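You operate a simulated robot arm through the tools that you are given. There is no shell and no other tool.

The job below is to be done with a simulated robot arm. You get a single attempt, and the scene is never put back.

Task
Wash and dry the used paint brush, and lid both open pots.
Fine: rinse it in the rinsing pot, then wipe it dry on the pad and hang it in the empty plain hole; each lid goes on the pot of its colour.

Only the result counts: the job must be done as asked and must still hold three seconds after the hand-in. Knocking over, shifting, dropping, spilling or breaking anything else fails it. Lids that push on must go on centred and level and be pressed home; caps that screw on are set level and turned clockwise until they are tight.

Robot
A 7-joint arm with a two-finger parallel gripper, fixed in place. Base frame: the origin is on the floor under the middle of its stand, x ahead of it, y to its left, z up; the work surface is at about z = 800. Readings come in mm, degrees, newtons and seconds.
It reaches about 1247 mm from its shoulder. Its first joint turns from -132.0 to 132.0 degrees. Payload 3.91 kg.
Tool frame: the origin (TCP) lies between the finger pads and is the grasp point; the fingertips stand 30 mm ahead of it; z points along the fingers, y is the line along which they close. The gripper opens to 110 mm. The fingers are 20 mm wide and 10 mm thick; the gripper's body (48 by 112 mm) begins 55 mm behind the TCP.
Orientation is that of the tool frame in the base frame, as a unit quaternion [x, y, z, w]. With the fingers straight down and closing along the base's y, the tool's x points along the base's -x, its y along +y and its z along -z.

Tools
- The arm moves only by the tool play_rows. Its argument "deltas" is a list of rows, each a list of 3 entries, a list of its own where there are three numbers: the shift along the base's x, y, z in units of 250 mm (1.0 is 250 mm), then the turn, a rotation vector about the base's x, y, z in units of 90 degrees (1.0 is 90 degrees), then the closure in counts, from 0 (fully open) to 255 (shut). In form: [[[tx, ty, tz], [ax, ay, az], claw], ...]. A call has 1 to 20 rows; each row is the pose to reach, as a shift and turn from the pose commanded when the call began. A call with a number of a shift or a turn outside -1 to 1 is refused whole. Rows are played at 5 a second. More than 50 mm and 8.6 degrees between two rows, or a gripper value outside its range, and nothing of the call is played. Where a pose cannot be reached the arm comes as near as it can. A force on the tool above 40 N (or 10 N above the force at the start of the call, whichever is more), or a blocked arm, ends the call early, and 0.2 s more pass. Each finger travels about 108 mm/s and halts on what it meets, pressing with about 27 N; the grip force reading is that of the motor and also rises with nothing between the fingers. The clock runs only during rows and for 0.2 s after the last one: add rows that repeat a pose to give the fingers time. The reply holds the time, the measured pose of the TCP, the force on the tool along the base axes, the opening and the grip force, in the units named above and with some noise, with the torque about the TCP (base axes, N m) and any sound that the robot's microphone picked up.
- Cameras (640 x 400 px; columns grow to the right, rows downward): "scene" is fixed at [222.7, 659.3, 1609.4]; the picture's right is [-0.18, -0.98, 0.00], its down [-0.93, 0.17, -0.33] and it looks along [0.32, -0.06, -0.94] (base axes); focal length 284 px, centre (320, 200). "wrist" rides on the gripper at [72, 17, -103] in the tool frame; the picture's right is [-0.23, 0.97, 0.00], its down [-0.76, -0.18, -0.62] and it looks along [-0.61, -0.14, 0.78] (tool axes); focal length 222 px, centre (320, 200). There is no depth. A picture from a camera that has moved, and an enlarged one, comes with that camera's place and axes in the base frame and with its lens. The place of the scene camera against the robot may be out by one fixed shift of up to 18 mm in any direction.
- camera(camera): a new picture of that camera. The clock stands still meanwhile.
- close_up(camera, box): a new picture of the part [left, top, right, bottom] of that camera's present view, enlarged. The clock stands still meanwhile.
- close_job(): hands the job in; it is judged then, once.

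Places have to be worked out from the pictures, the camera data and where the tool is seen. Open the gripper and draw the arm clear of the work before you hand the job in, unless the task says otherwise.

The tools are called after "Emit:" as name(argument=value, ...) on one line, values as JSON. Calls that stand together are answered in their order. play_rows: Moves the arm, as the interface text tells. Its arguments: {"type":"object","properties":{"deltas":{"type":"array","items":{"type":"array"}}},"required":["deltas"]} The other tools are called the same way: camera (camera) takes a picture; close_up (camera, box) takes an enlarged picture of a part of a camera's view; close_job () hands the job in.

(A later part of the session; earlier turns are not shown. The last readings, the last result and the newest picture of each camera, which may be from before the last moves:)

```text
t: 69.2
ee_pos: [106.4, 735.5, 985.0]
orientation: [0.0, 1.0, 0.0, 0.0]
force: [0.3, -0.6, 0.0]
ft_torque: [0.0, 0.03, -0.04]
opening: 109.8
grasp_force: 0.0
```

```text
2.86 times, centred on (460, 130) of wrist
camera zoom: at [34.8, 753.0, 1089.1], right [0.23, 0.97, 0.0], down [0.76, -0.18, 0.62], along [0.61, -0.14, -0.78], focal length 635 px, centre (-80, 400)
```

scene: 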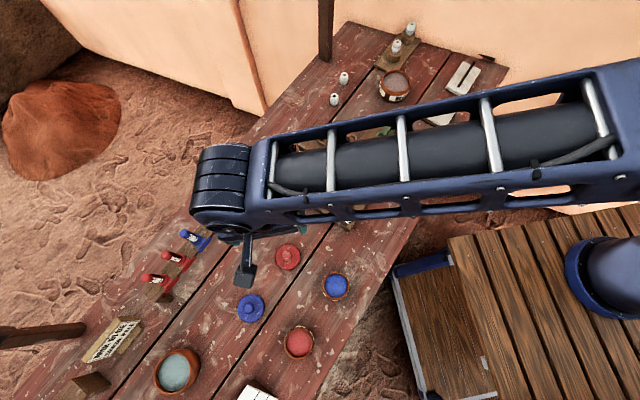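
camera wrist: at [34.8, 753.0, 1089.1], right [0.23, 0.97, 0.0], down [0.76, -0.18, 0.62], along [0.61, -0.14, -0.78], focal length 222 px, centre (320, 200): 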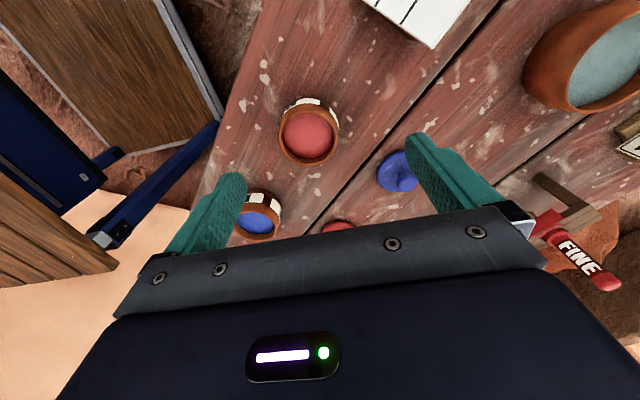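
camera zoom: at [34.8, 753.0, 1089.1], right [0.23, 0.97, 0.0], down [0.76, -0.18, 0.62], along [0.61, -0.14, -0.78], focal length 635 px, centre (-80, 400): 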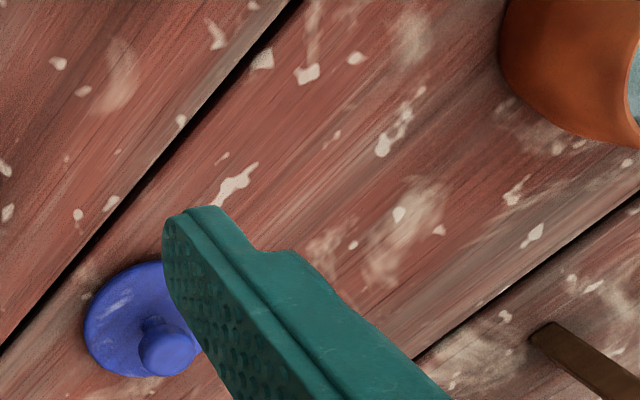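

Readings scatter by 2–3 mm, so I'll hold still and read the pose again to see how much is noise.

Emit:
play_rows(deltas=[[[0, 0, 0], [0, 0, 0], 0], [[0, 0, 0], [0, 0, 0], 0]])

Emit:
play_rows(deltas=[[[0, 0, 0], [0, 0, 0], 0]])

Emit:
play_rows(deltas=[[[0, 0, 0], [0, 0, 0], 0]])

Emit:
close_up(camera="wrist", box=[240, 60, 400, 200])

```text
t: 69.8
ee_pos: [105.5, 736.8, 986.2]
orientation: [0.0, 1.0, 0.0, 0.0]
force: [-0.2, -0.7, -0.5]
ft_torque: [-0.04, 0.01, 0.0]
opening: 110.0
grasp_force: 0.0
```

```text
t: 70.2
ee_pos: [106.2, 737.9, 986.3]
orientation: [0.0, 1.0, 0.0, 0.0]
force: [0.1, -0.6, -0.1]
ft_torque: [0.02, -0.01, -0.01]
opening: 110.1
grasp_force: 0.0
```

```text
t: 70.6
ee_pos: [106.9, 736.6, 985.9]
orientation: [0.0, 1.0, 0.0, 0.001]
force: [0.5, -0.4, 0.0]
ft_torque: [0.02, -0.02, 0.02]
opening: 110.3
grasp_force: 0.1
```

```text
2.86 times, centred on (320, 130) of wrist
camera zoom: at [34.9, 752.9, 1089.1], right [0.23, 0.97, 0.0], down [0.76, -0.18, 0.62], along [0.61, -0.14, -0.78], focal length 635 px, centre (320, 400)
```

zoom: 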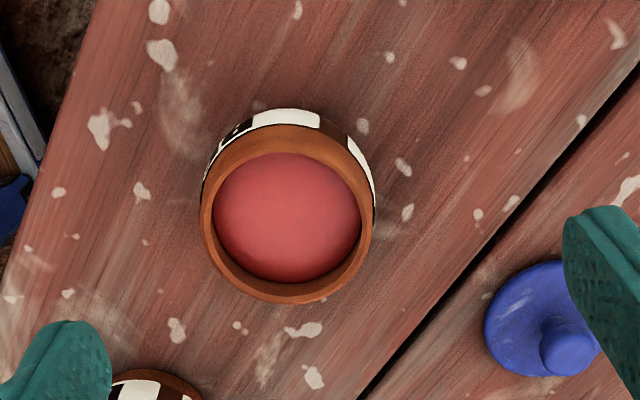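

The pose is steady but about 4 mm from where I commanded, so from now on I'll trust the reported camera and TCP pose and close the loop on it. Next I'll view the blue lid.

Emit:
play_rows(deltas=[[[0.1, 0.13, 0], [0, 0, 0], 0], [[0.2, 0.26, 0], [0, 0, 0], 0], [[0.28, 0.38, 0], [0, 0, 0], 0], [[0.28, 0.38, 0], [0, 0, 0], 0], [[0.28, 0.38, 0], [0, 0, 0], 0]])

Emit:
camera(camera="wrist")

Emit:
close_up(camera="wrist", box=[240, 80, 400, 220])

```text
t: 71.8
ee_pos: [177.7, 830.8, 986.7]
orientation: [0.0, 1.0, -0.001, 0.0]
force: [0.2, -0.2, 0.8]
ft_torque: [0.0, -0.03, -0.02]
opening: 110.2
grasp_force: 0.0
```

```text
taken
camera wrist: at [105.8, 846.3, 1089.1], right [0.23, 0.97, 0.0], down [0.76, -0.18, 0.62], along [0.61, -0.14, -0.78], focal length 222 px, centre (320, 200)
```

wrist: 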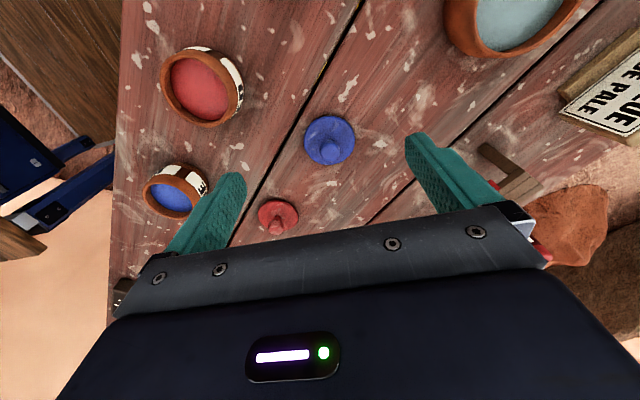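

```text
2.86 times, centred on (320, 150) of wrist
camera zoom: at [105.8, 846.3, 1089.1], right [0.23, 0.97, 0.0], down [0.76, -0.18, 0.62], along [0.61, -0.14, -0.78], focal length 635 px, centre (320, 343)
```

zoom: 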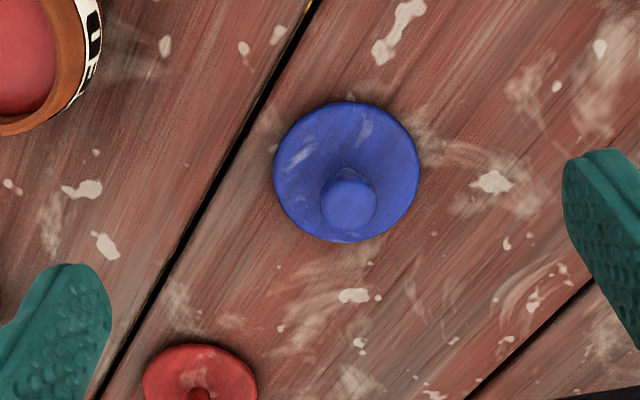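

The blue lid is centred at about (226.8, 831.4). I'll hover above it with the fingers at about 60 mm.

Emit:
play_rows(deltas=[[[0.1, 0.004, -0.08], [0, 0, 0], 60], [[0.196, 0.008, -0.17], [0, 0, 0], 116], [[0.196, 0.008, -0.264], [0, 0, 0], 116], [[0.196, 0.008, -0.264], [0, 0, 0], 116], [[0.196, 0.008, -0.264], [0, 0, 0], 116], [[0.196, 0.008, -0.264], [0, 0, 0], 116]])

Emit:
close_up(camera="wrist", box=[240, 60, 400, 200])

```text
t: 73.2
ee_pos: [228.7, 830.4, 921.0]
orientation: [-0.001, 1.0, 0.0, 0.0]
force: [-0.5, 0.9, 0.8]
ft_torque: [-0.03, -0.01, 0.01]
opening: 59.6
grasp_force: 0.0
```

```text
2.86 times, centred on (320, 130) of wrist
camera zoom: at [156.3, 847.2, 1024.0], right [0.23, 0.97, 0.0], down [0.76, -0.18, 0.62], along [0.61, -0.14, -0.78], focal length 635 px, centre (320, 400)
```

zoom: 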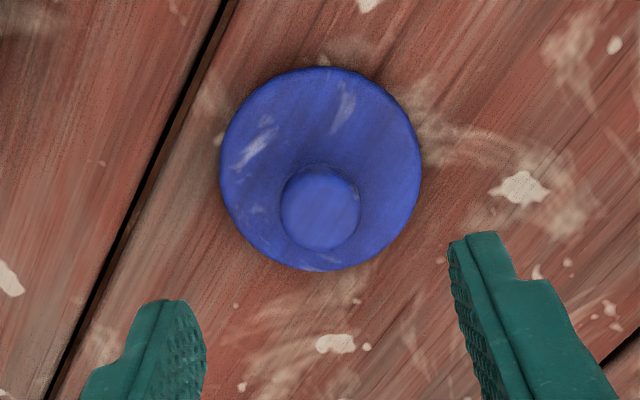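

Very close; I correct about 2.5 mm and descend so the fingertips end just above the lid disc (TCP z≈853).

Emit:
play_rows(deltas=[[[-0.01, 0.003, -0.06], [0, 0, 0], 116], [[-0.01, 0.003, -0.12], [0, 0, 0], 116], [[-0.01, 0.003, -0.18], [0, 0, 0], 116], [[-0.01, 0.003, -0.22], [0, 0, 0], 116], [[-0.01, 0.003, -0.25], [0, 0, 0], 116], [[-0.01, 0.003, -0.268], [0, 0, 0], 116], [[-0.01, 0.003, -0.268], [0, 0, 0], 116]])

Emit:
close_up(camera="wrist", box=[240, 80, 400, 220])

```text
t: 74.8
ee_pos: [227.3, 832.9, 853.0]
orientation: [0.0, 1.0, 0.0, 0.0]
force: [0.8, 0.2, -0.3]
ft_torque: [0.02, 0.05, 0.0]
opening: 59.6
grasp_force: 0.1
```

```text
2.86 times, centred on (320, 150) of wrist
camera zoom: at [154.8, 848.3, 955.9], right [0.23, 0.97, 0.0], down [0.76, -0.18, 0.62], along [0.61, -0.14, -0.78], focal length 635 px, centre (320, 343)
```

zoom: 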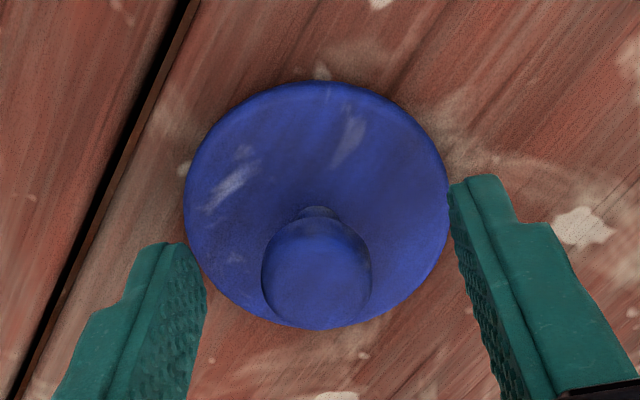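

The ball knob is centred between the fingers and the fingertips are above the disc. I'll close the grip.

Emit:
play_rows(deltas=[[[0, -0.003, 0], [0, 0, 0], 150], [[0, -0.003, 0], [0, 0, 0], 200], [[0, -0.003, 0], [0, 0, 0], 255], [[0, -0.003, 0], [0, 0, 0], 255], [[0, -0.003, 0], [0, 0, 0], 255]])

Emit:
close_up(camera="wrist", box=[240, 80, 400, 220])

```text
t: 76.0
ee_pos: [226.3, 832.1, 853.8]
orientation: [0.0, 1.0, 0.0, -0.001]
force: [-0.1, 0.7, -0.7]
ft_torque: [-0.01, 0.02, 0.01]
opening: 23.0
grasp_force: 27.0
```

```text
2.86 times, centred on (320, 150) of wrist
camera zoom: at [154.8, 847.4, 956.4], right [0.23, 0.97, 0.0], down [0.76, -0.18, 0.62], along [0.61, -0.14, -0.78], focal length 635 px, centre (320, 343)
```

zoom: 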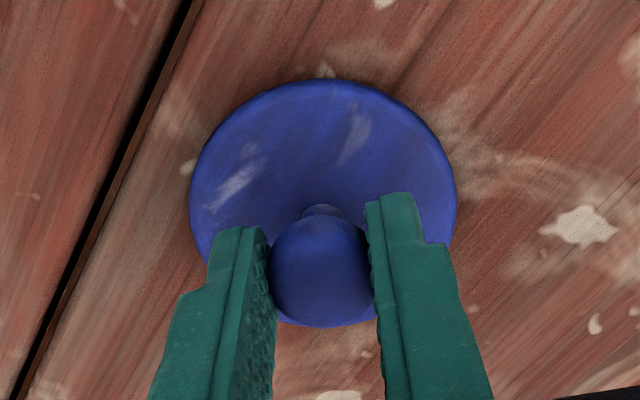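

Gripped at 23 mm. I'll lift and check that the lid stays level by comparing its shape in the wrist view.

Emit:
play_rows(deltas=[[[0, 0, 0.04], [0, 0, 0], 255], [[0, 0, 0.1], [0, 0, 0], 255], [[0, 0, 0.2], [0, 0, 0], 255], [[0, 0, 0.32], [0, 0, 0], 255], [[0, 0, 0.44], [0, 0, 0], 255], [[0, 0, 0.44], [0, 0, 0], 255], [[0, 0, 0.44], [0, 0, 0], 255]])

Emit:
close_up(camera="wrist", box=[240, 80, 400, 220])

Emit:
close_up(camera="scene", box=[200, 230, 360, 380])

```text
t: 77.6
ee_pos: [226.1, 832.0, 962.8]
orientation: [0.0, 1.0, 0.0, 0.001]
force: [0.8, 0.6, -1.4]
ft_torque: [0.02, 0.01, 0.0]
opening: 23.2
grasp_force: 27.0
```

```text
2.86 times, centred on (320, 150) of wrist
camera zoom: at [154.0, 848.2, 1066.5], right [0.23, 0.97, 0.0], down [0.76, -0.18, 0.62], along [0.61, -0.14, -0.78], focal length 635 px, centre (320, 343)
```

zoom: 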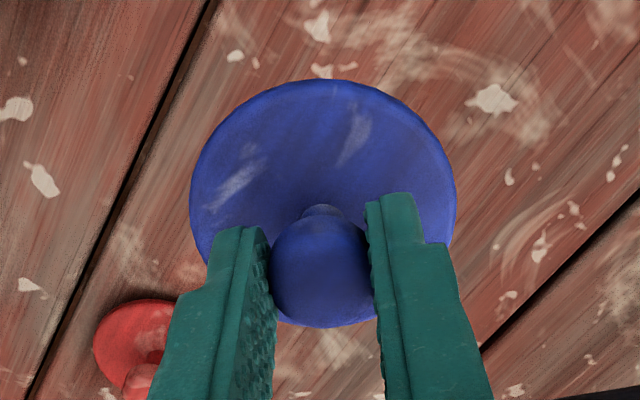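

```text
2.67 times, centred on (280, 305) of scene
camera zoom: at [222.7, 659.3, 1609.4], right [-0.18, -0.98, 0.0], down [-0.93, 0.17, -0.33], along [0.32, -0.06, -0.94], focal length 757 px, centre (427, -80)
```

zoom: 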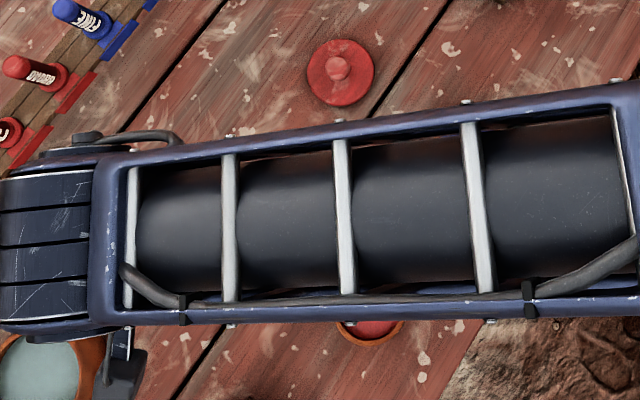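

The lid is held level. I'll carry it above the blue pot at about (241.6, 605.5).

Emit:
play_rows(deltas=[[[0.01, -0.15, 0], [0, 0, 0], 255], [[0.02, -0.3, 0], [0, 0, 0], 255], [[0.03, -0.46, 0], [0, 0, 0], 255], [[0.04, -0.62, 0], [0, 0, 0], 255], [[0.05, -0.78, 0], [0, 0, 0], 255], [[0.058, -0.905, 0], [0, 0, 0], 255], [[0.058, -0.905, 0], [0, 0, 0], 255], [[0.058, -0.905, 0], [0, 0, 0], 255]])

Emit:
camera(camera="wrist")

Emit:
close_up(camera="wrist", box=[240, 40, 400, 180])

Emit:
close_up(camera="scene", box=[270, 220, 400, 350])

```text
t: 79.4
ee_pos: [241.1, 605.5, 966.4]
orientation: [0.0, 1.0, 0.0, 0.0]
force: [-0.6, -0.3, -0.6]
ft_torque: [0.02, -0.02, 0.03]
opening: 23.2
grasp_force: 26.9
```

```text
taken
camera wrist: at [169.1, 620.9, 1069.0], right [0.23, 0.97, 0.0], down [0.76, -0.18, 0.62], along [0.61, -0.14, -0.78], focal length 222 px, centre (320, 200)
```

wrist: 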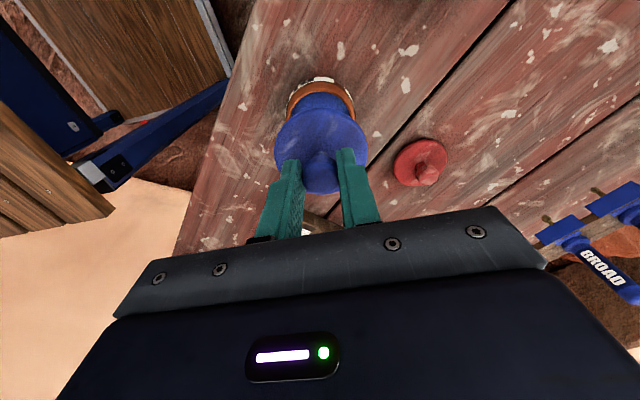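

```text
2.86 times, centred on (320, 110) of wrist
camera zoom: at [169.1, 620.9, 1069.0], right [0.23, 0.97, 0.0], down [0.76, -0.18, 0.62], along [0.61, -0.14, -0.78], focal length 635 px, centre (320, 457)
```

zoom: 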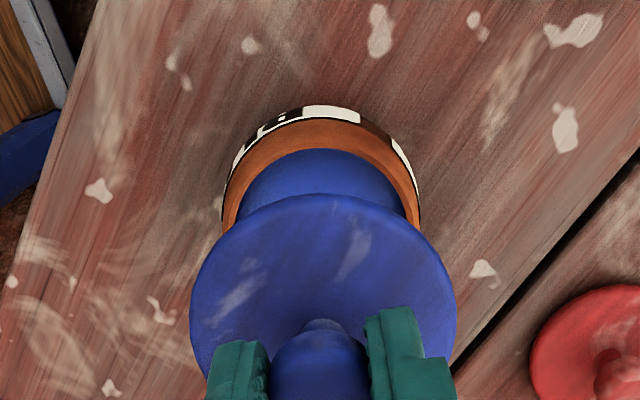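

```text
3.08 times, centred on (335, 285) of scene
camera zoom: at [222.7, 659.3, 1609.4], right [-0.18, -0.98, 0.0], down [-0.93, 0.17, -0.33], along [0.32, -0.06, -0.94], focal length 874 px, centre (274, -62)
```

zoom: 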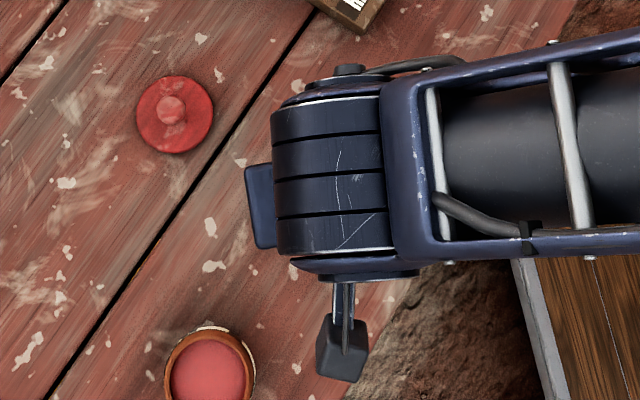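

Both the lid and pot are in one view, and their centres agree within about 1 mm. I'll descend to just above the rim and re-check alignment.

Emit:
play_rows(deltas=[[[0.0016, -0.002, -0.06], [0, 0, 0], 255], [[0.0016, -0.002, -0.12], [0, 0, 0], 255], [[0.0016, -0.002, -0.17], [0, 0, 0], 255], [[0.0016, -0.002, -0.21], [0, 0, 0], 255], [[0.0016, -0.002, -0.21], [0, 0, 0], 255], [[0.0016, -0.002, -0.21], [0, 0, 0], 255]])

Emit:
close_up(camera="wrist", box=[240, 60, 400, 200])

Emit:
close_up(camera="wrist", box=[280, 90, 360, 150])

```text
t: 80.8
ee_pos: [241.0, 604.0, 912.2]
orientation: [0.0, 1.0, 0.0, 0.001]
force: [-0.3, 0.5, -0.1]
ft_torque: [0.01, -0.02, -0.03]
opening: 23.3
grasp_force: 27.2
```

```text
2.86 times, centred on (320, 130) of wrist
camera zoom: at [169.8, 620.2, 1014.4], right [0.23, 0.97, 0.0], down [0.76, -0.18, 0.62], along [0.61, -0.14, -0.78], focal length 635 px, centre (320, 400)
```

zoom: 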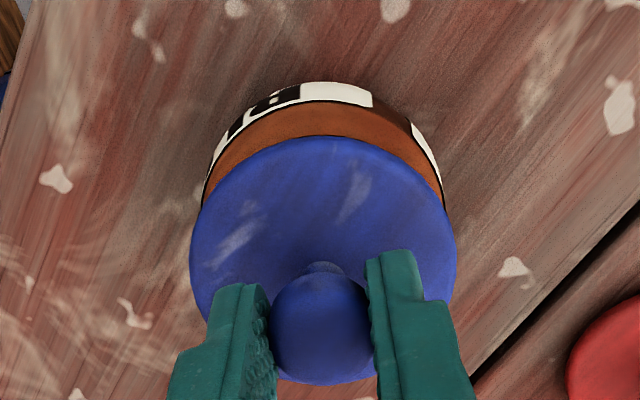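

```text
6.67 times, centred on (320, 120) of wrist
camera zoom: at [169.8, 620.2, 1014.4], right [0.23, 0.97, 0.0], down [0.76, -0.18, 0.62], along [0.61, -0.14, -0.78], focal length 1481 px, centre (320, 733)
```

zoom: 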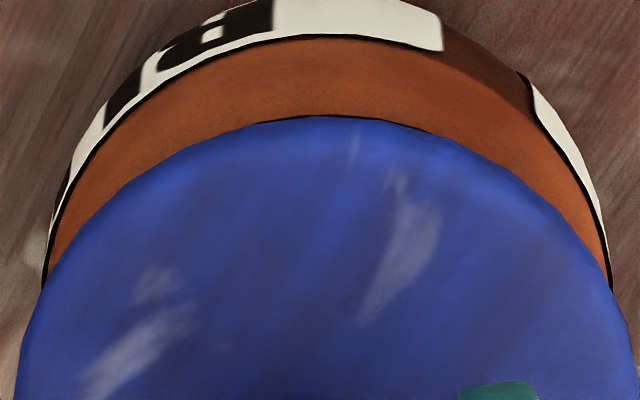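

The lid and rim are concentric laterally and within about 1 mm the other way. I'll lower in small steps and watch the force.

Emit:
play_rows(deltas=[[[0, 0, -0.012], [0, 0, 0], 255], [[0, 0, -0.024], [0, 0, 0], 255], [[0, 0, -0.032], [0, 0, 0], 255], [[0, 0, -0.036], [0, 0, 0], 255], [[0, 0, -0.036], [0, 0, 0], 255]])

Emit:
close_up(camera="wrist", box=[240, 60, 400, 200])

```text
t: 82.0
ee_pos: [240.5, 604.5, 903.8]
orientation: [0.0, 1.0, 0.0, 0.0]
force: [0.5, -2.8, 9.1]
ft_torque: [-0.11, -0.05, -0.02]
opening: 23.2
grasp_force: 27.0
```

```text
2.86 times, centred on (320, 130) of wrist
camera zoom: at [169.2, 621.0, 1006.3], right [0.23, 0.97, 0.0], down [0.76, -0.18, 0.62], along [0.61, -0.14, -0.78], focal length 635 px, centre (320, 400)
```

zoom: 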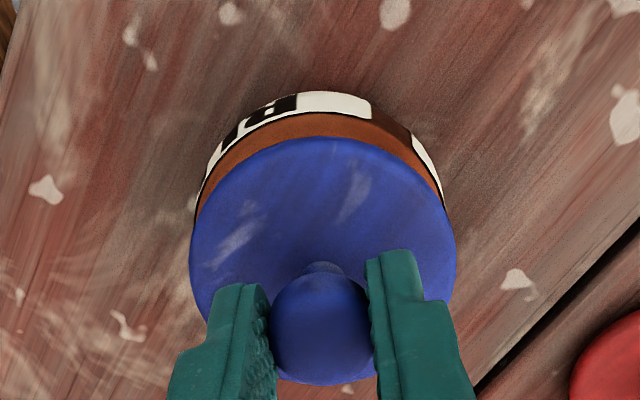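

There's contact at TCP z≈903 with a side force towards -y. The image also shows the lid about 1 mm off towards +y/+x, so I'll lift 3 mm, shift by (-0.8, -0.9) mm, and check again.

Emit:
play_rows(deltas=[[[0, 0, 0.014], [0, 0, 0], 255], [[-0.0032, -0.0036, 0.014], [0, 0, 0], 255], [[-0.0032, -0.0036, 0.014], [0, 0, 0], 255]])

Emit:
close_up(camera="wrist", box=[260, 80, 380, 180])

```text
t: 82.8
ee_pos: [239.4, 603.6, 905.4]
orientation: [0.0, 1.0, 0.0, 0.001]
force: [-0.3, -0.3, -1.5]
ft_torque: [0.01, -0.03, 0.02]
opening: 23.0
grasp_force: 27.0
```

```text
4.00 times, centred on (320, 130) of wrist
camera zoom: at [168.3, 620.1, 1009.0], right [0.23, 0.97, 0.0], down [0.76, -0.18, 0.62], along [0.61, -0.14, -0.78], focal length 888 px, centre (320, 480)
```

zoom: 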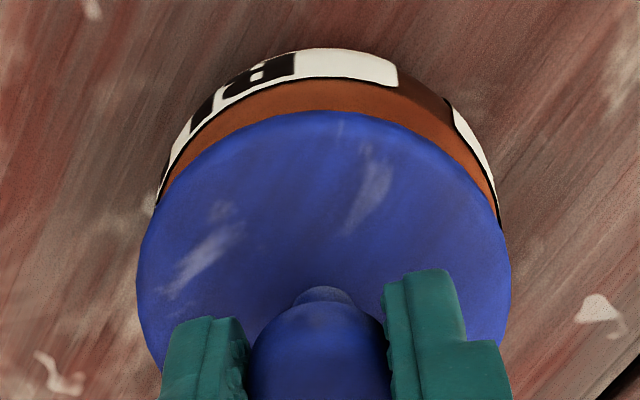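

Now it's aligned within about 0.4 mm. I'll lower again slowly.

Emit:
play_rows(deltas=[[[0.001, 0.001, -0.006], [0, 0, 0], 255], [[0.001, 0.001, -0.012], [0, 0, 0], 255], [[0.001, 0.001, -0.018], [0, 0, 0], 255], [[0.001, 0.001, -0.024], [0, 0, 0], 255]])

Emit:
close_up(camera="wrist", box=[260, 80, 380, 180])

```text
t: 83.8
ee_pos: [240.1, 604.4, 901.8]
orientation: [0.0, 1.0, 0.002, 0.0]
force: [1.8, -1.6, 23.4]
ft_torque: [-0.08, -0.1, 0.0]
opening: 23.1
grasp_force: 26.8
```

```text
4.00 times, centred on (320, 130) of wrist
camera zoom: at [168.5, 620.3, 1004.2], right [0.23, 0.97, 0.0], down [0.76, -0.18, 0.62], along [0.61, -0.14, -0.78], focal length 888 px, centre (320, 480)
```

zoom: 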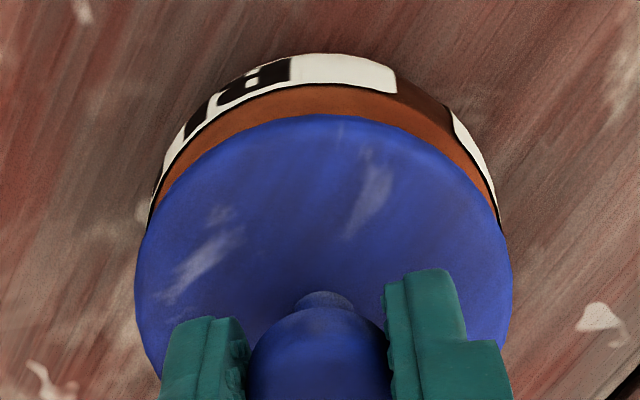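

The lid bottom seems to rest at rim height (about 850) with nearly centred contact. I'll ease off, shift slightly along the measured side force (+x, -y), and try again to see whether it drops in.

Emit:
play_rows(deltas=[[[0, 0, 0.016], [0, 0, 0], 255], [[0.002, -0.0015, 0.016], [0, 0, 0], 255], [[0.002, -0.0015, 0.008], [0, 0, 0], 255], [[0.002, -0.0015, 0.004], [0, 0, 0], 255], [[0.002, -0.0015, 0.0], [0, 0, 0], 255]])

Emit:
close_up(camera="wrist", box=[260, 80, 380, 180])

```text
t: 85.0
ee_pos: [241.6, 603.6, 900.9]
orientation: [0.0, 1.0, 0.001, 0.0]
force: [-1.1, -4.8, 21.1]
ft_torque: [-0.12, -0.05, -0.02]
opening: 22.9
grasp_force: 27.3
```

```text
4.00 times, centred on (320, 130) of wrist
camera zoom: at [169.0, 619.7, 1004.1], right [0.23, 0.97, 0.0], down [0.76, -0.18, 0.62], along [0.61, -0.14, -0.78], focal length 888 px, centre (320, 480)
```

zoom: 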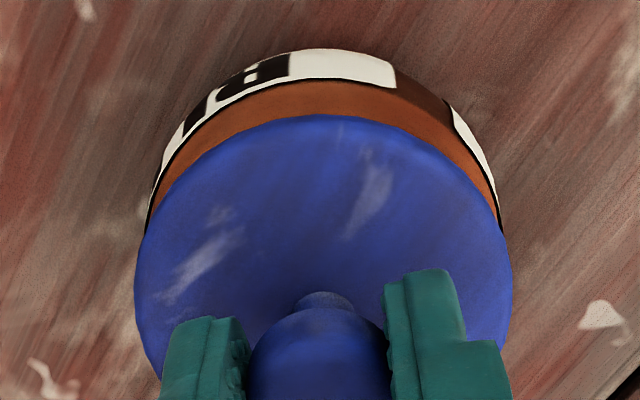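

The lid is still perched with its plug on the rim. I'll lift clear and turn the hand -90° about the vertical, so the wrist view shows the alignment along the other axis.

Emit:
play_rows(deltas=[[[0, 0, 0.03], [0, 0, 0], 255], [[0, 0, 0.06], [0, 0, -0.09], 255], [[0, 0, 0.06], [0, 0, -0.18], 255], [[0, 0, 0.06], [0, 0, -0.27], 255], [[0, 0, 0.06], [0, 0, -0.36], 255], [[0, 0, 0.06], [0, 0, -0.45], 255], [[0, 0, 0.06], [0, 0, -0.54], 255], [[0, 0, 0.06], [0, 0, -0.63], 255], [[0, 0, 0.06], [0, 0, -0.72], 255], [[0, 0, 0.06], [0, 0, -0.81], 255], [[0, 0, 0.06], [0, 0, -0.9], 255], [[0, 0, 0.06], [0, 0, -0.98], 255], [[0, 0, 0.06], [0, 0, -0.98], 255], [[0, 0, 0.06], [0, 0, -0.98], 255]])

Emit:
camera(camera="wrist")

Emit:
close_up(camera="wrist", box=[260, 80, 380, 180])

```text
t: 88.0
ee_pos: [240.4, 603.4, 914.4]
orientation: [0.696, 0.718, -0.001, 0.0]
force: [-0.2, -0.9, -0.5]
ft_torque: [-0.03, 0.03, -0.01]
opening: 23.1
grasp_force: 26.6
```

```text
taken
camera wrist: at [256.2, 676.6, 1017.9], right [0.98, -0.2, 0.0], down [-0.15, -0.77, 0.62], along [-0.12, -0.61, -0.78], focal length 222 px, centre (320, 200)
```

wrist: 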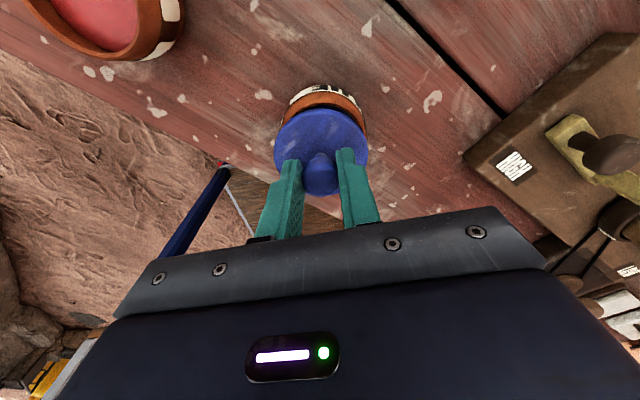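

```text
4.00 times, centred on (320, 130) of wrist
camera zoom: at [256.2, 676.6, 1017.9], right [0.98, -0.2, 0.0], down [-0.15, -0.77, 0.62], along [-0.12, -0.61, -0.78], focal length 888 px, centre (320, 480)
```

zoom: 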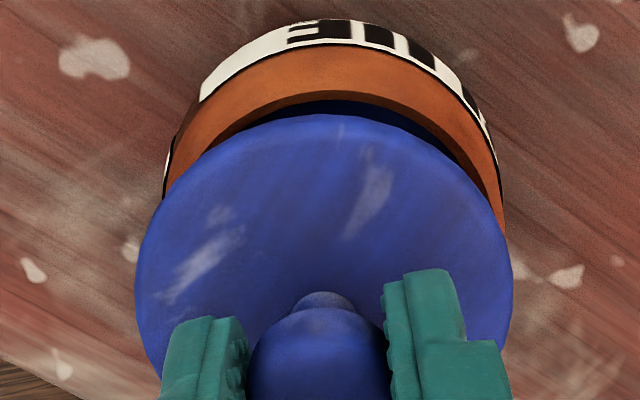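

Combining both views, the pot centre is about (243.6, 603.5), so I was about 2 mm short in x. I'll check the scene camera for a second opinion before trying again.

Emit:
camera(camera="scene")

Emit:
close_up(camera="scene", box=[290, 250, 370, 330])

```text
taken
```

scene: 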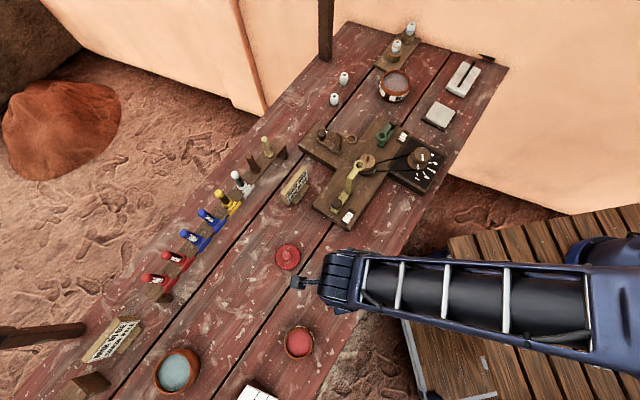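

```text
5.00 times, centred on (330, 290) of scene
camera zoom: at [222.7, 659.3, 1609.4], right [-0.18, -0.98, 0.0], down [-0.93, 0.17, -0.33], along [0.32, -0.06, -0.94], focal length 1419 px, centre (270, -250)
```

zoom: 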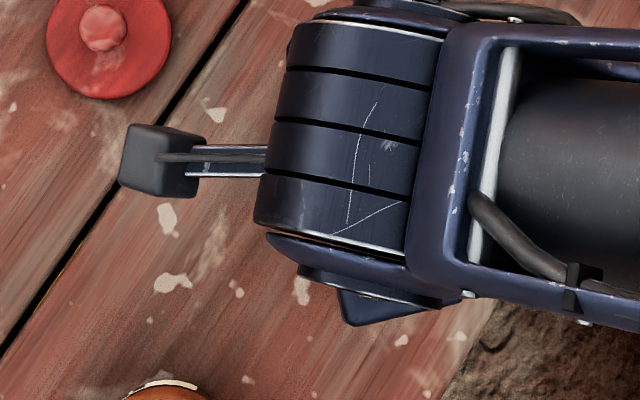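

The arm blocks the scene view. I'll shift (+1.7, +0.5) mm and check the lateral alignment again in this orientation.

Emit:
play_rows(deltas=[[[0.0068, 0.002, 0], [0, 0, 0], 255], [[0.0068, 0.002, -0.016], [0, 0, 0], 255], [[0.0068, 0.002, -0.016], [0, 0, 0], 255]])

Emit:
close_up(camera="wrist", box=[260, 80, 380, 180])

```text
t: 88.8
ee_pos: [242.7, 604.4, 910.4]
orientation: [0.696, 0.718, 0.0, 0.001]
force: [0.5, -0.6, -0.7]
ft_torque: [0.01, 0.02, 0.02]
opening: 22.9
grasp_force: 26.8
```

```text
4.00 times, centred on (320, 130) of wrist
camera zoom: at [257.3, 676.4, 1013.9], right [0.98, -0.2, 0.0], down [-0.15, -0.77, 0.62], along [-0.12, -0.61, -0.78], focal length 888 px, centre (320, 480)
```

zoom: 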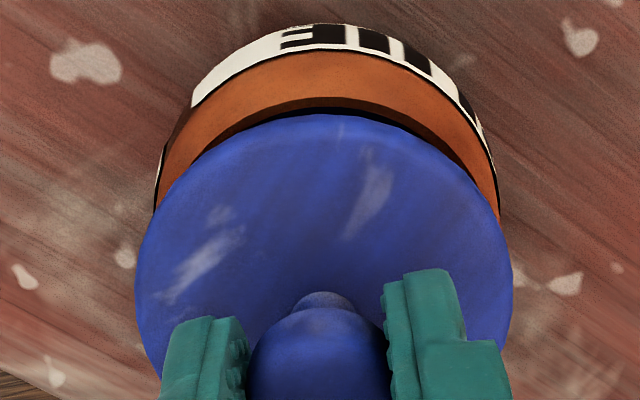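

Lateral offset is down to about 0.4 mm. I'll add a small correction and lower slowly, watching whether it passes below the earlier contact height (901).

Emit:
play_rows(deltas=[[[0.002, 0.0012, -0.016], [0, 0, 0], 255], [[0.002, 0.0012, -0.028], [0, 0, 0], 255], [[0.002, 0.0012, -0.036], [0, 0, 0], 255], [[0.002, 0.0012, -0.042], [0, 0, 0], 255], [[0.002, 0.0012, -0.048], [0, 0, 0], 255]])

Emit:
close_up(camera="wrist", box=[260, 80, 380, 180])

```text
t: 90.0
ee_pos: [244.0, 604.5, 899.8]
orientation: [0.696, 0.718, 0.0, -0.001]
force: [1.0, 6.8, 24.3]
ft_torque: [-0.06, -0.16, 0.02]
opening: 23.3
grasp_force: 27.0
```

```text
4.00 times, centred on (320, 130) of wrist
camera zoom: at [258.0, 677.0, 1002.6], right [0.98, -0.2, 0.0], down [-0.15, -0.77, 0.62], along [-0.12, -0.61, -0.78], focal length 888 px, centre (320, 480)
```

zoom: 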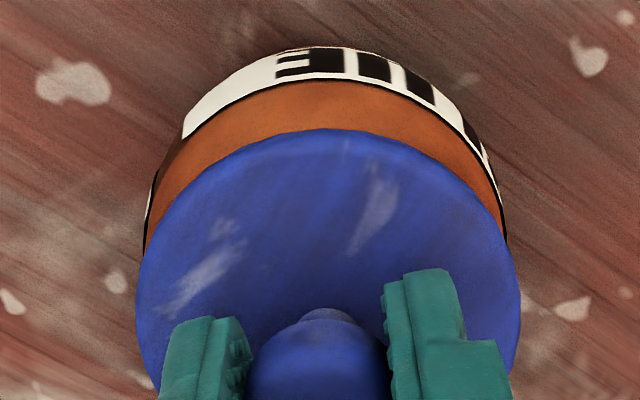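

The lid tipped slightly, with its -y side caught on the rim and a +6.8 N side force, so it must go about 1 mm towards +y. I'll ease up a little, shift +y, and look.

Emit:
play_rows(deltas=[[[0, 0, 0.006], [0, 0, 0], 255], [[0, 0.003, 0.006], [0, 0, 0], 255], [[0, 0.006, 0.006], [0, 0, 0], 255], [[0, 0.006, 0.006], [0, 0, 0], 255]])

Emit:
close_up(camera="wrist", box=[260, 80, 380, 180])

```text
t: 91.0
ee_pos: [244.1, 605.2, 901.1]
orientation: [0.695, 0.719, 0.0, 0.0]
force: [0.0, 0.3, -0.2]
ft_torque: [0.05, 0.01, -0.01]
opening: 23.2
grasp_force: 26.2
```

```text
4.00 times, centred on (320, 130) of wrist
camera zoom: at [258.5, 677.9, 1003.5], right [0.98, -0.2, 0.0], down [-0.15, -0.77, 0.62], along [-0.12, -0.61, -0.78], focal length 888 px, centre (320, 480)
```

zoom: 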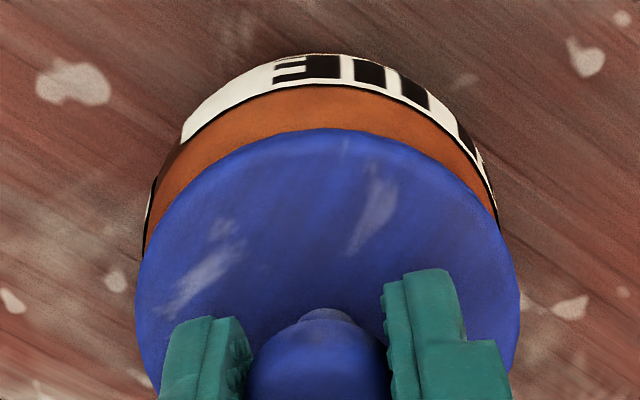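

The lid is free again but slightly tipped in the grip. I'll shift -0.7 mm in x to centre it laterally, lower to a light touch, and check the height it reaches.

Emit:
play_rows(deltas=[[[-0.0028, 0.001, 0], [0, 0, 0], 255], [[-0.0028, 0.001, -0.004], [0, 0, 0], 255], [[-0.0028, 0.001, -0.008], [0, 0, 0], 255], [[-0.0028, 0.001, -0.012], [0, 0, 0], 255]])

Emit:
close_up(camera="wrist", box=[260, 80, 380, 180])

```text
t: 92.0
ee_pos: [243.2, 605.7, 898.1]
orientation: [0.696, 0.718, 0.001, -0.001]
force: [0.9, 0.2, 14.1]
ft_torque: [0.45, -0.19, -0.01]
opening: 23.1
grasp_force: 26.6
```

```text
4.00 times, centred on (320, 130) of wrist
camera zoom: at [258.0, 678.6, 1001.4], right [0.98, -0.2, 0.0], down [-0.15, -0.77, 0.62], along [-0.12, -0.61, -0.78], focal length 888 px, centre (320, 480)
```

zoom: 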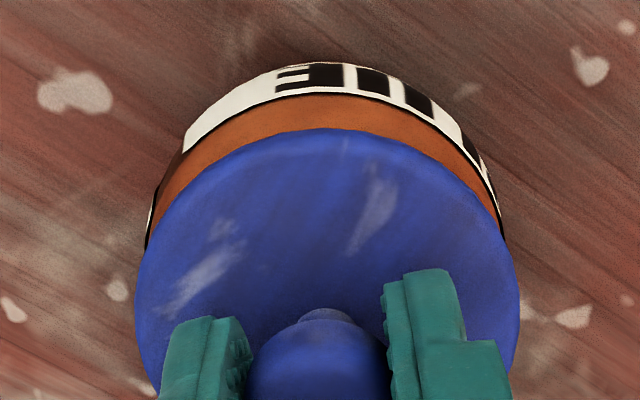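

The torque shows contact now at the +y edge, at a radius of about 34 mm. The plug seems partly in the mouth and the disc edge is touching the rim, with the lid tipped a few degrees. I'll release it to settle, then look.

Emit:
play_rows(deltas=[[[0, 0, 0.004], [0, 0, 0], 255], [[0, 0, 0.004], [0, 0, 0], 220], [[0, 0, 0.004], [0, 0, 0], 190], [[0, 0, 0.004], [0, 0, 0], 150], [[0, 0, 0.004], [0, 0, 0], 116], [[0, 0, 0.004], [0, 0, 0], 116]])

Emit:
close_up(camera="wrist", box=[260, 80, 380, 180])

```text
t: 93.4
ee_pos: [241.9, 607.6, 898.1]
orientation: [0.696, 0.718, 0.0, 0.0]
force: [0.1, 0.5, 0.1]
ft_torque: [0.02, -0.01, -0.01]
opening: 60.1
grasp_force: 0.1
```

```text
4.00 times, centred on (320, 130) of wrist
camera zoom: at [257.5, 678.3, 1001.2], right [0.98, -0.2, 0.0], down [-0.15, -0.77, 0.62], along [-0.12, -0.61, -0.78], focal length 888 px, centre (320, 480)
```

zoom: 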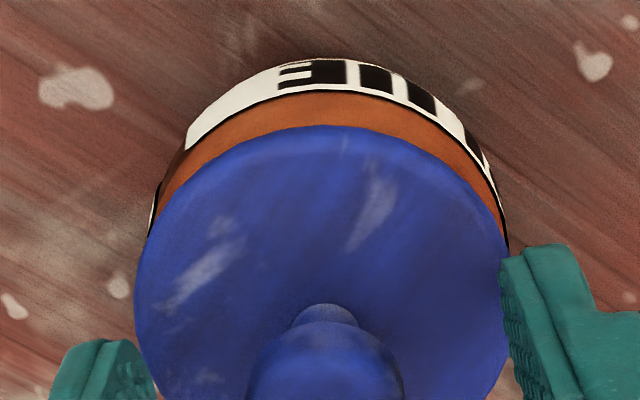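

Released. I'll raise straight up and look at how the lid sits on the pot.

Emit:
play_rows(deltas=[[[0, 0, 0.04], [0, 0, 0], 116], [[0, 0, 0.12], [0, 0, 0], 116], [[0, 0, 0.24], [0, 0, 0], 116], [[0, 0, 0.36], [0, 0, 0], 116], [[0, 0, 0.36], [0, 0, 0], 116], [[0, 0, 0.36], [0, 0, 0], 116]])

Emit:
close_up(camera="wrist", box=[260, 60, 380, 160])

Emit:
camera(camera="wrist")

```text
t: 94.8
ee_pos: [243.9, 606.5, 989.6]
orientation: [0.696, 0.718, 0.0, 0.0]
force: [0.0, -0.2, -0.3]
ft_torque: [-0.05, 0.0, -0.03]
opening: 60.3
grasp_force: 0.1
```

```text
4.00 times, centred on (320, 110) of wrist
camera zoom: at [258.6, 678.9, 1092.4], right [0.98, -0.2, 0.0], down [-0.15, -0.77, 0.62], along [-0.12, -0.61, -0.78], focal length 888 px, centre (320, 560)
```

zoom: 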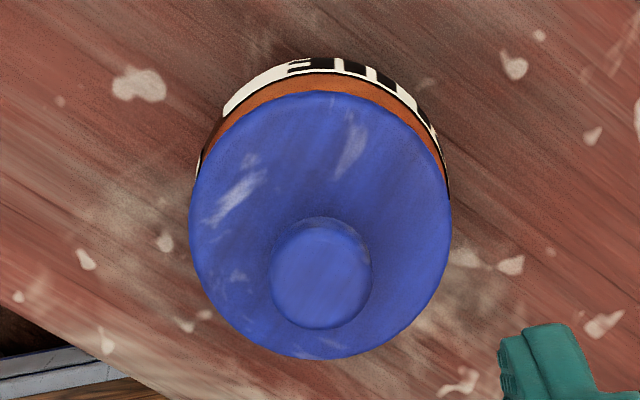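

```text
taken
camera wrist: at [258.6, 678.9, 1092.4], right [0.98, -0.2, 0.0], down [-0.15, -0.77, 0.62], along [-0.12, -0.61, -0.78], focal length 222 px, centre (320, 200)
```

wrist: 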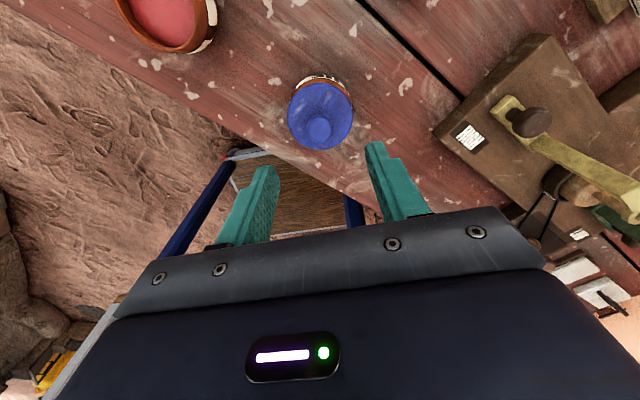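

The lid now sits level on the rim, centred at about (243.2, 603) by my measure, close to the pot centre. I'll close the fingers and press gently on top of the knob to see whether it goes home.

Emit:
play_rows(deltas=[[[-0.003, -0.014, 0], [0, 0, 0], 200], [[-0.003, -0.014, 0], [0, 0, 0], 255], [[-0.003, -0.014, -0.08], [0, 0, 0], 255], [[-0.003, -0.014, -0.16], [0, 0, 0], 255], [[-0.003, -0.014, -0.2], [0, 0, 0], 255], [[-0.003, -0.014, -0.2], [0, 0, 0], 255]])

Emit:
close_up(camera="wrist", box=[260, 80, 380, 180])

```text
t: 96.2
ee_pos: [241.6, 603.0, 938.1]
orientation: [0.697, 0.717, -0.001, 0.0]
force: [-0.3, 0.2, -0.3]
ft_torque: [-0.01, 0.01, 0.01]
opening: 0.0
grasp_force: 26.9
```

```text
4.00 times, centred on (320, 130) of wrist
camera zoom: at [257.2, 674.8, 1041.2], right [0.98, -0.2, 0.0], down [-0.15, -0.77, 0.62], along [-0.12, -0.61, -0.78], focal length 888 px, centre (320, 480)
```

zoom: 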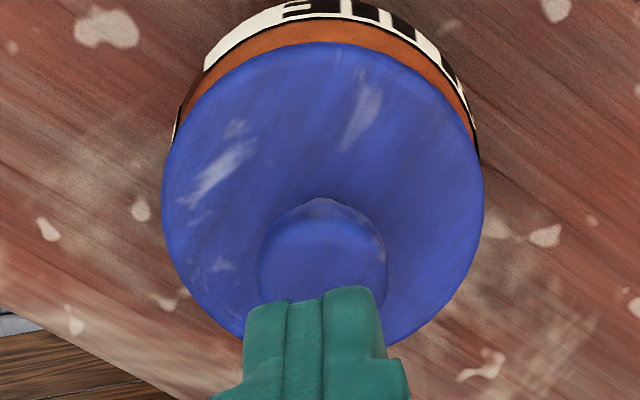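

The fingers are over the knob and lateral alignment is within 0.3 mm. I'll press down in small steps.

Emit:
play_rows(deltas=[[[0.002, 0, -0.012], [0, 0, 0], 255], [[0.002, 0, -0.02], [0, 0, 0], 255], [[0.002, 0, -0.026], [0, 0, 0], 255], [[0.002, 0, -0.032], [0, 0, 0], 255], [[0.002, 0, -0.036], [0, 0, 0], 255], [[0.002, 0, -0.04], [0, 0, 0], 255]])

Emit:
close_up(camera="wrist", box=[260, 80, 380, 180])

```text
t: 97.6
ee_pos: [241.6, 602.5, 927.4]
orientation: [0.696, 0.718, -0.001, 0.0]
force: [-0.6, 1.1, -0.1]
ft_torque: [-0.03, 0.01, -0.03]
opening: 0.1
grasp_force: 27.3
```

```text
4.00 times, centred on (320, 130) of wrist
camera zoom: at [256.9, 674.7, 1031.2], right [0.98, -0.2, 0.0], down [-0.15, -0.77, 0.62], along [-0.12, -0.61, -0.78], focal length 888 px, centre (320, 480)
```

zoom: 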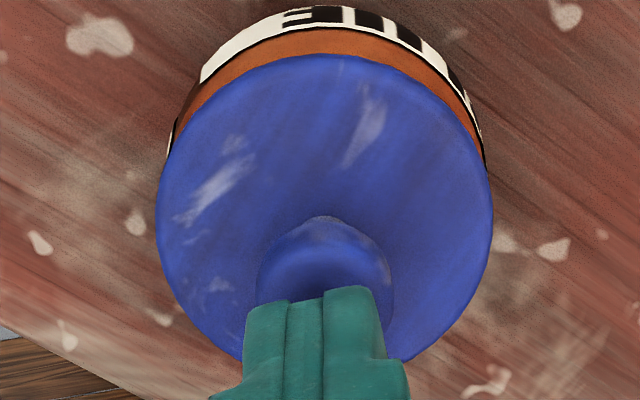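

Emit:
play_rows(deltas=[[[0, 0, -0.006], [0, 0, 0], 255], [[0, 0, -0.012], [0, 0, 0], 255], [[0, 0, -0.018], [0, 0, 0], 255], [[0, 0, -0.024], [0, 0, 0], 255], [[0, 0, -0.03], [0, 0, 0], 255]])

Emit:
close_up(camera="wrist", box=[260, 80, 380, 180])

```text
t: 98.8
ee_pos: [243.1, 602.0, 921.3]
orientation: [0.696, 0.718, 0.001, -0.001]
force: [-0.8, -0.9, 10.5]
ft_torque: [-0.04, 0.0, 0.01]
opening: 0.2
grasp_force: 26.9
```

```text
4.00 times, centred on (320, 130) of wrist
camera zoom: at [257.9, 674.5, 1024.2], right [0.98, -0.2, 0.0], down [-0.15, -0.77, 0.62], along [-0.12, -0.61, -0.78], focal length 888 px, centre (320, 480)
```

zoom: 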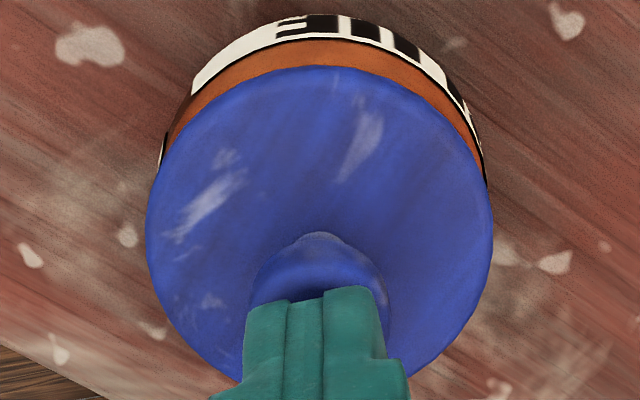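

Contact on the knob top comes at fingertip z≈891, exactly 50 mm above where it would be on the table. So the lid's bottom is still at rim height. I'll look from a low side angle to see whether it has a plug that must go in, so I'll back off and move the camera low to the side.

Emit:
play_rows(deltas=[[[0, 0, 0.1], [0, 0, 0], 255], [[0, 0, 0.25], [0, 0, 0], 255], [[-0.01, 0.05, 0.3], [0, 0, 0.09], 255], [[-0.03, 0.15, 0.3], [0, 0, 0.18], 255], [[-0.05, 0.25, 0.3], [0, 0, 0.27], 255], [[-0.07, 0.35, 0.3], [0, 0, 0.36], 255], [[-0.09, 0.45, 0.3], [0, 0, 0.45], 255], [[-0.11, 0.55, 0.3], [0, 0, 0.54], 255], [[-0.13, 0.65, 0.3], [0, 0, 0.63], 255], [[-0.15, 0.75, 0.3], [0, 0, 0.72], 255], [[-0.17, 0.85, 0.3], [0, 0, 0.81], 255], [[-0.19, 0.95, 0.3], [0, 0, 0.9], 255], [[-0.2, 0.96, 0.25], [0, 0, 0.98], 255], [[-0.2, 0.96, 0.1], [0, 0, 0.98], 255], [[-0.2, 0.96, -0.05], [0, 0, 0.98], 255], [[-0.2, 0.96, -0.2], [0, 0, 0.98], 255], [[-0.2, 0.96, -0.2], [0, 0, 0.98], 255], [[-0.2, 0.96, -0.2], [0, 0, 0.98], 255]])

Emit:
camera(camera="wrist")

Emit:
close_up(camera="scene", box=[290, 240, 380, 330])

```text
t: 102.6
ee_pos: [191.5, 844.4, 870.3]
orientation: [0.0, 1.0, 0.0, 0.0]
force: [-1.0, -0.3, 0.1]
ft_torque: [-0.03, -0.01, 0.01]
opening: 0.0
grasp_force: 26.7
```

```text
taken
camera wrist: at [118.8, 860.7, 973.3], right [0.23, 0.97, 0.0], down [0.76, -0.18, 0.62], along [0.61, -0.14, -0.78], focal length 222 px, centre (320, 200)
```

wrist: 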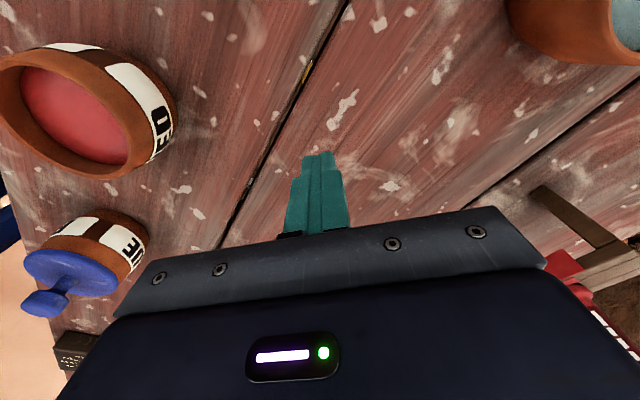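

```text
4.44 times, centred on (335, 285) of scene
camera zoom: at [222.7, 659.3, 1609.4], right [-0.18, -0.98, 0.0], down [-0.93, 0.17, -0.33], along [0.32, -0.06, -0.94], focal length 1262 px, centre (253, -178)
```

zoom: 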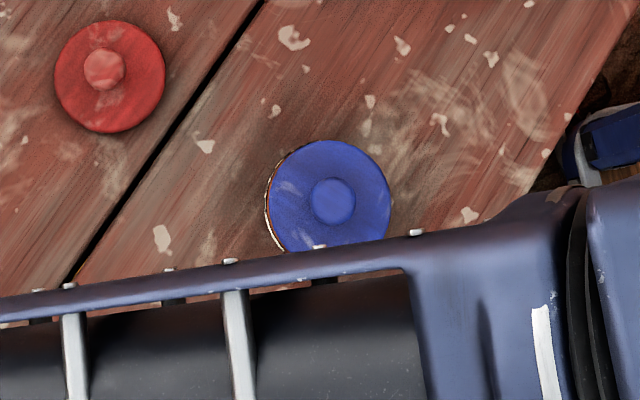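

The wrist view now shows the pot and lid from the side. I'll zoom in on the gap.

Emit:
close_up(camera="wrist", box=[10, 200, 160, 330])

Emit:
close_up(camera="wrist", box=[15, 230, 85, 300])

```text
3.08 times, centred on (85, 265) of wrist
camera zoom: at [118.8, 860.7, 973.3], right [0.23, 0.97, 0.0], down [0.76, -0.18, 0.62], along [0.61, -0.14, -0.78], focal length 684 px, centre (1043, 0)
```

zoom: 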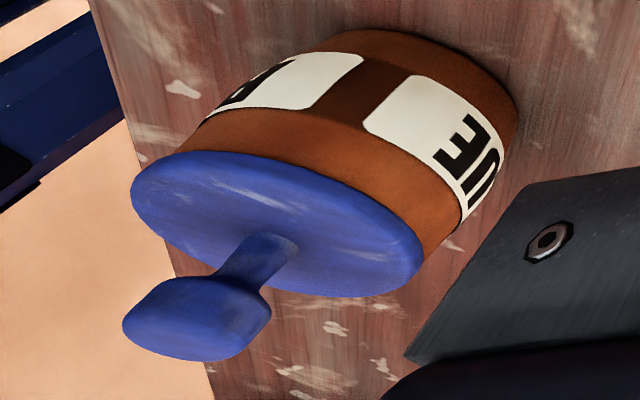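

```text
5.71 times, centred on (50, 265) of wrist
camera zoom: at [118.8, 860.7, 973.3], right [0.23, 0.97, 0.0], down [0.76, -0.18, 0.62], along [0.61, -0.14, -0.78], focal length 1269 px, centre (1863, -171)
```

zoom: 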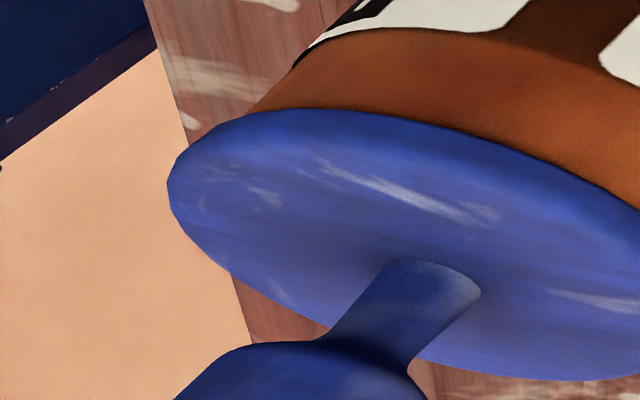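

From the side the disc edge meets the rim directly, which suggests the short plug is inside the mouth. I need to check for any tilt or overhang, so I'll zoom in on both ends and compare with the red pot.

Emit:
close_up(camera="wrist", box=[15, 230, 65, 280])

Emit:
close_up(camera="wrist", box=[80, 240, 140, 300])

Emit:
close_up(camera="wrist", box=[0, 30, 190, 190])

```text
8.00 times, centred on (40, 255) of wrist
camera zoom: at [118.8, 860.7, 973.3], right [0.23, 0.97, 0.0], down [0.76, -0.18, 0.62], along [0.61, -0.14, -0.78], focal length 1777 px, centre (2560, -240)
```

zoom: 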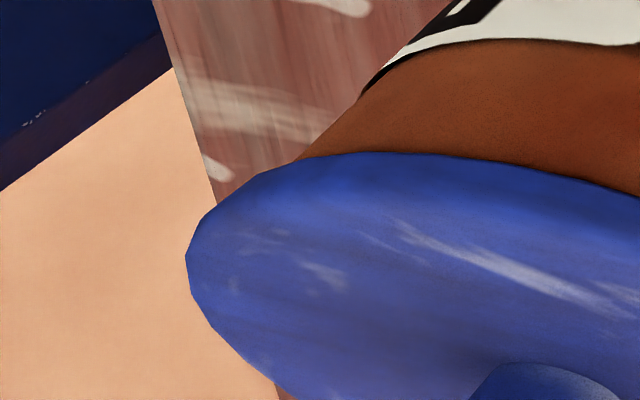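

```text
6.67 times, centred on (110, 270) of wrist
camera zoom: at [118.8, 860.7, 973.3], right [0.23, 0.97, 0.0], down [0.76, -0.18, 0.62], along [0.61, -0.14, -0.78], focal length 1481 px, centre (1720, -267)
```

zoom: 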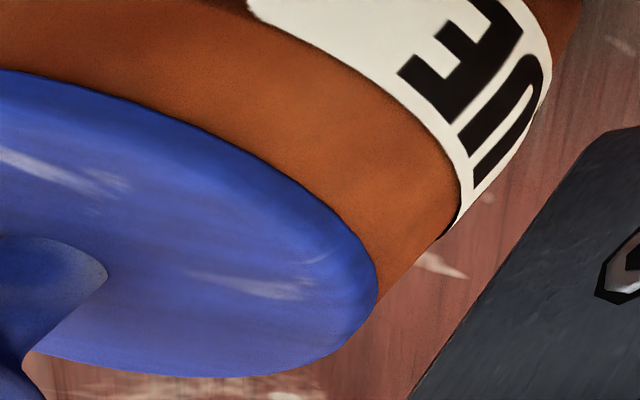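

```text
2.50 times, centred on (95, 110) of wrist
camera zoom: at [118.8, 860.7, 973.3], right [0.23, 0.97, 0.0], down [0.76, -0.18, 0.62], along [0.61, -0.14, -0.78], focal length 555 px, centre (882, 425)
```

zoom: 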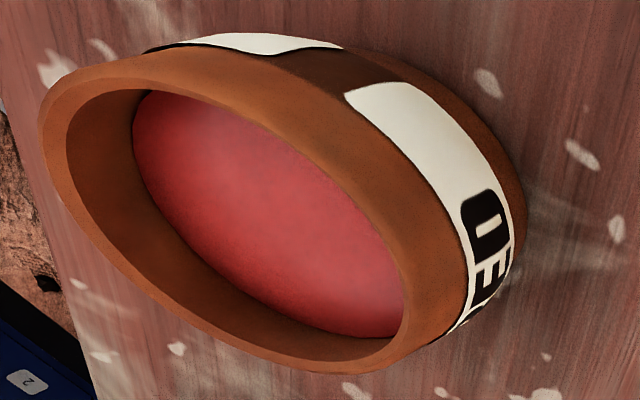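

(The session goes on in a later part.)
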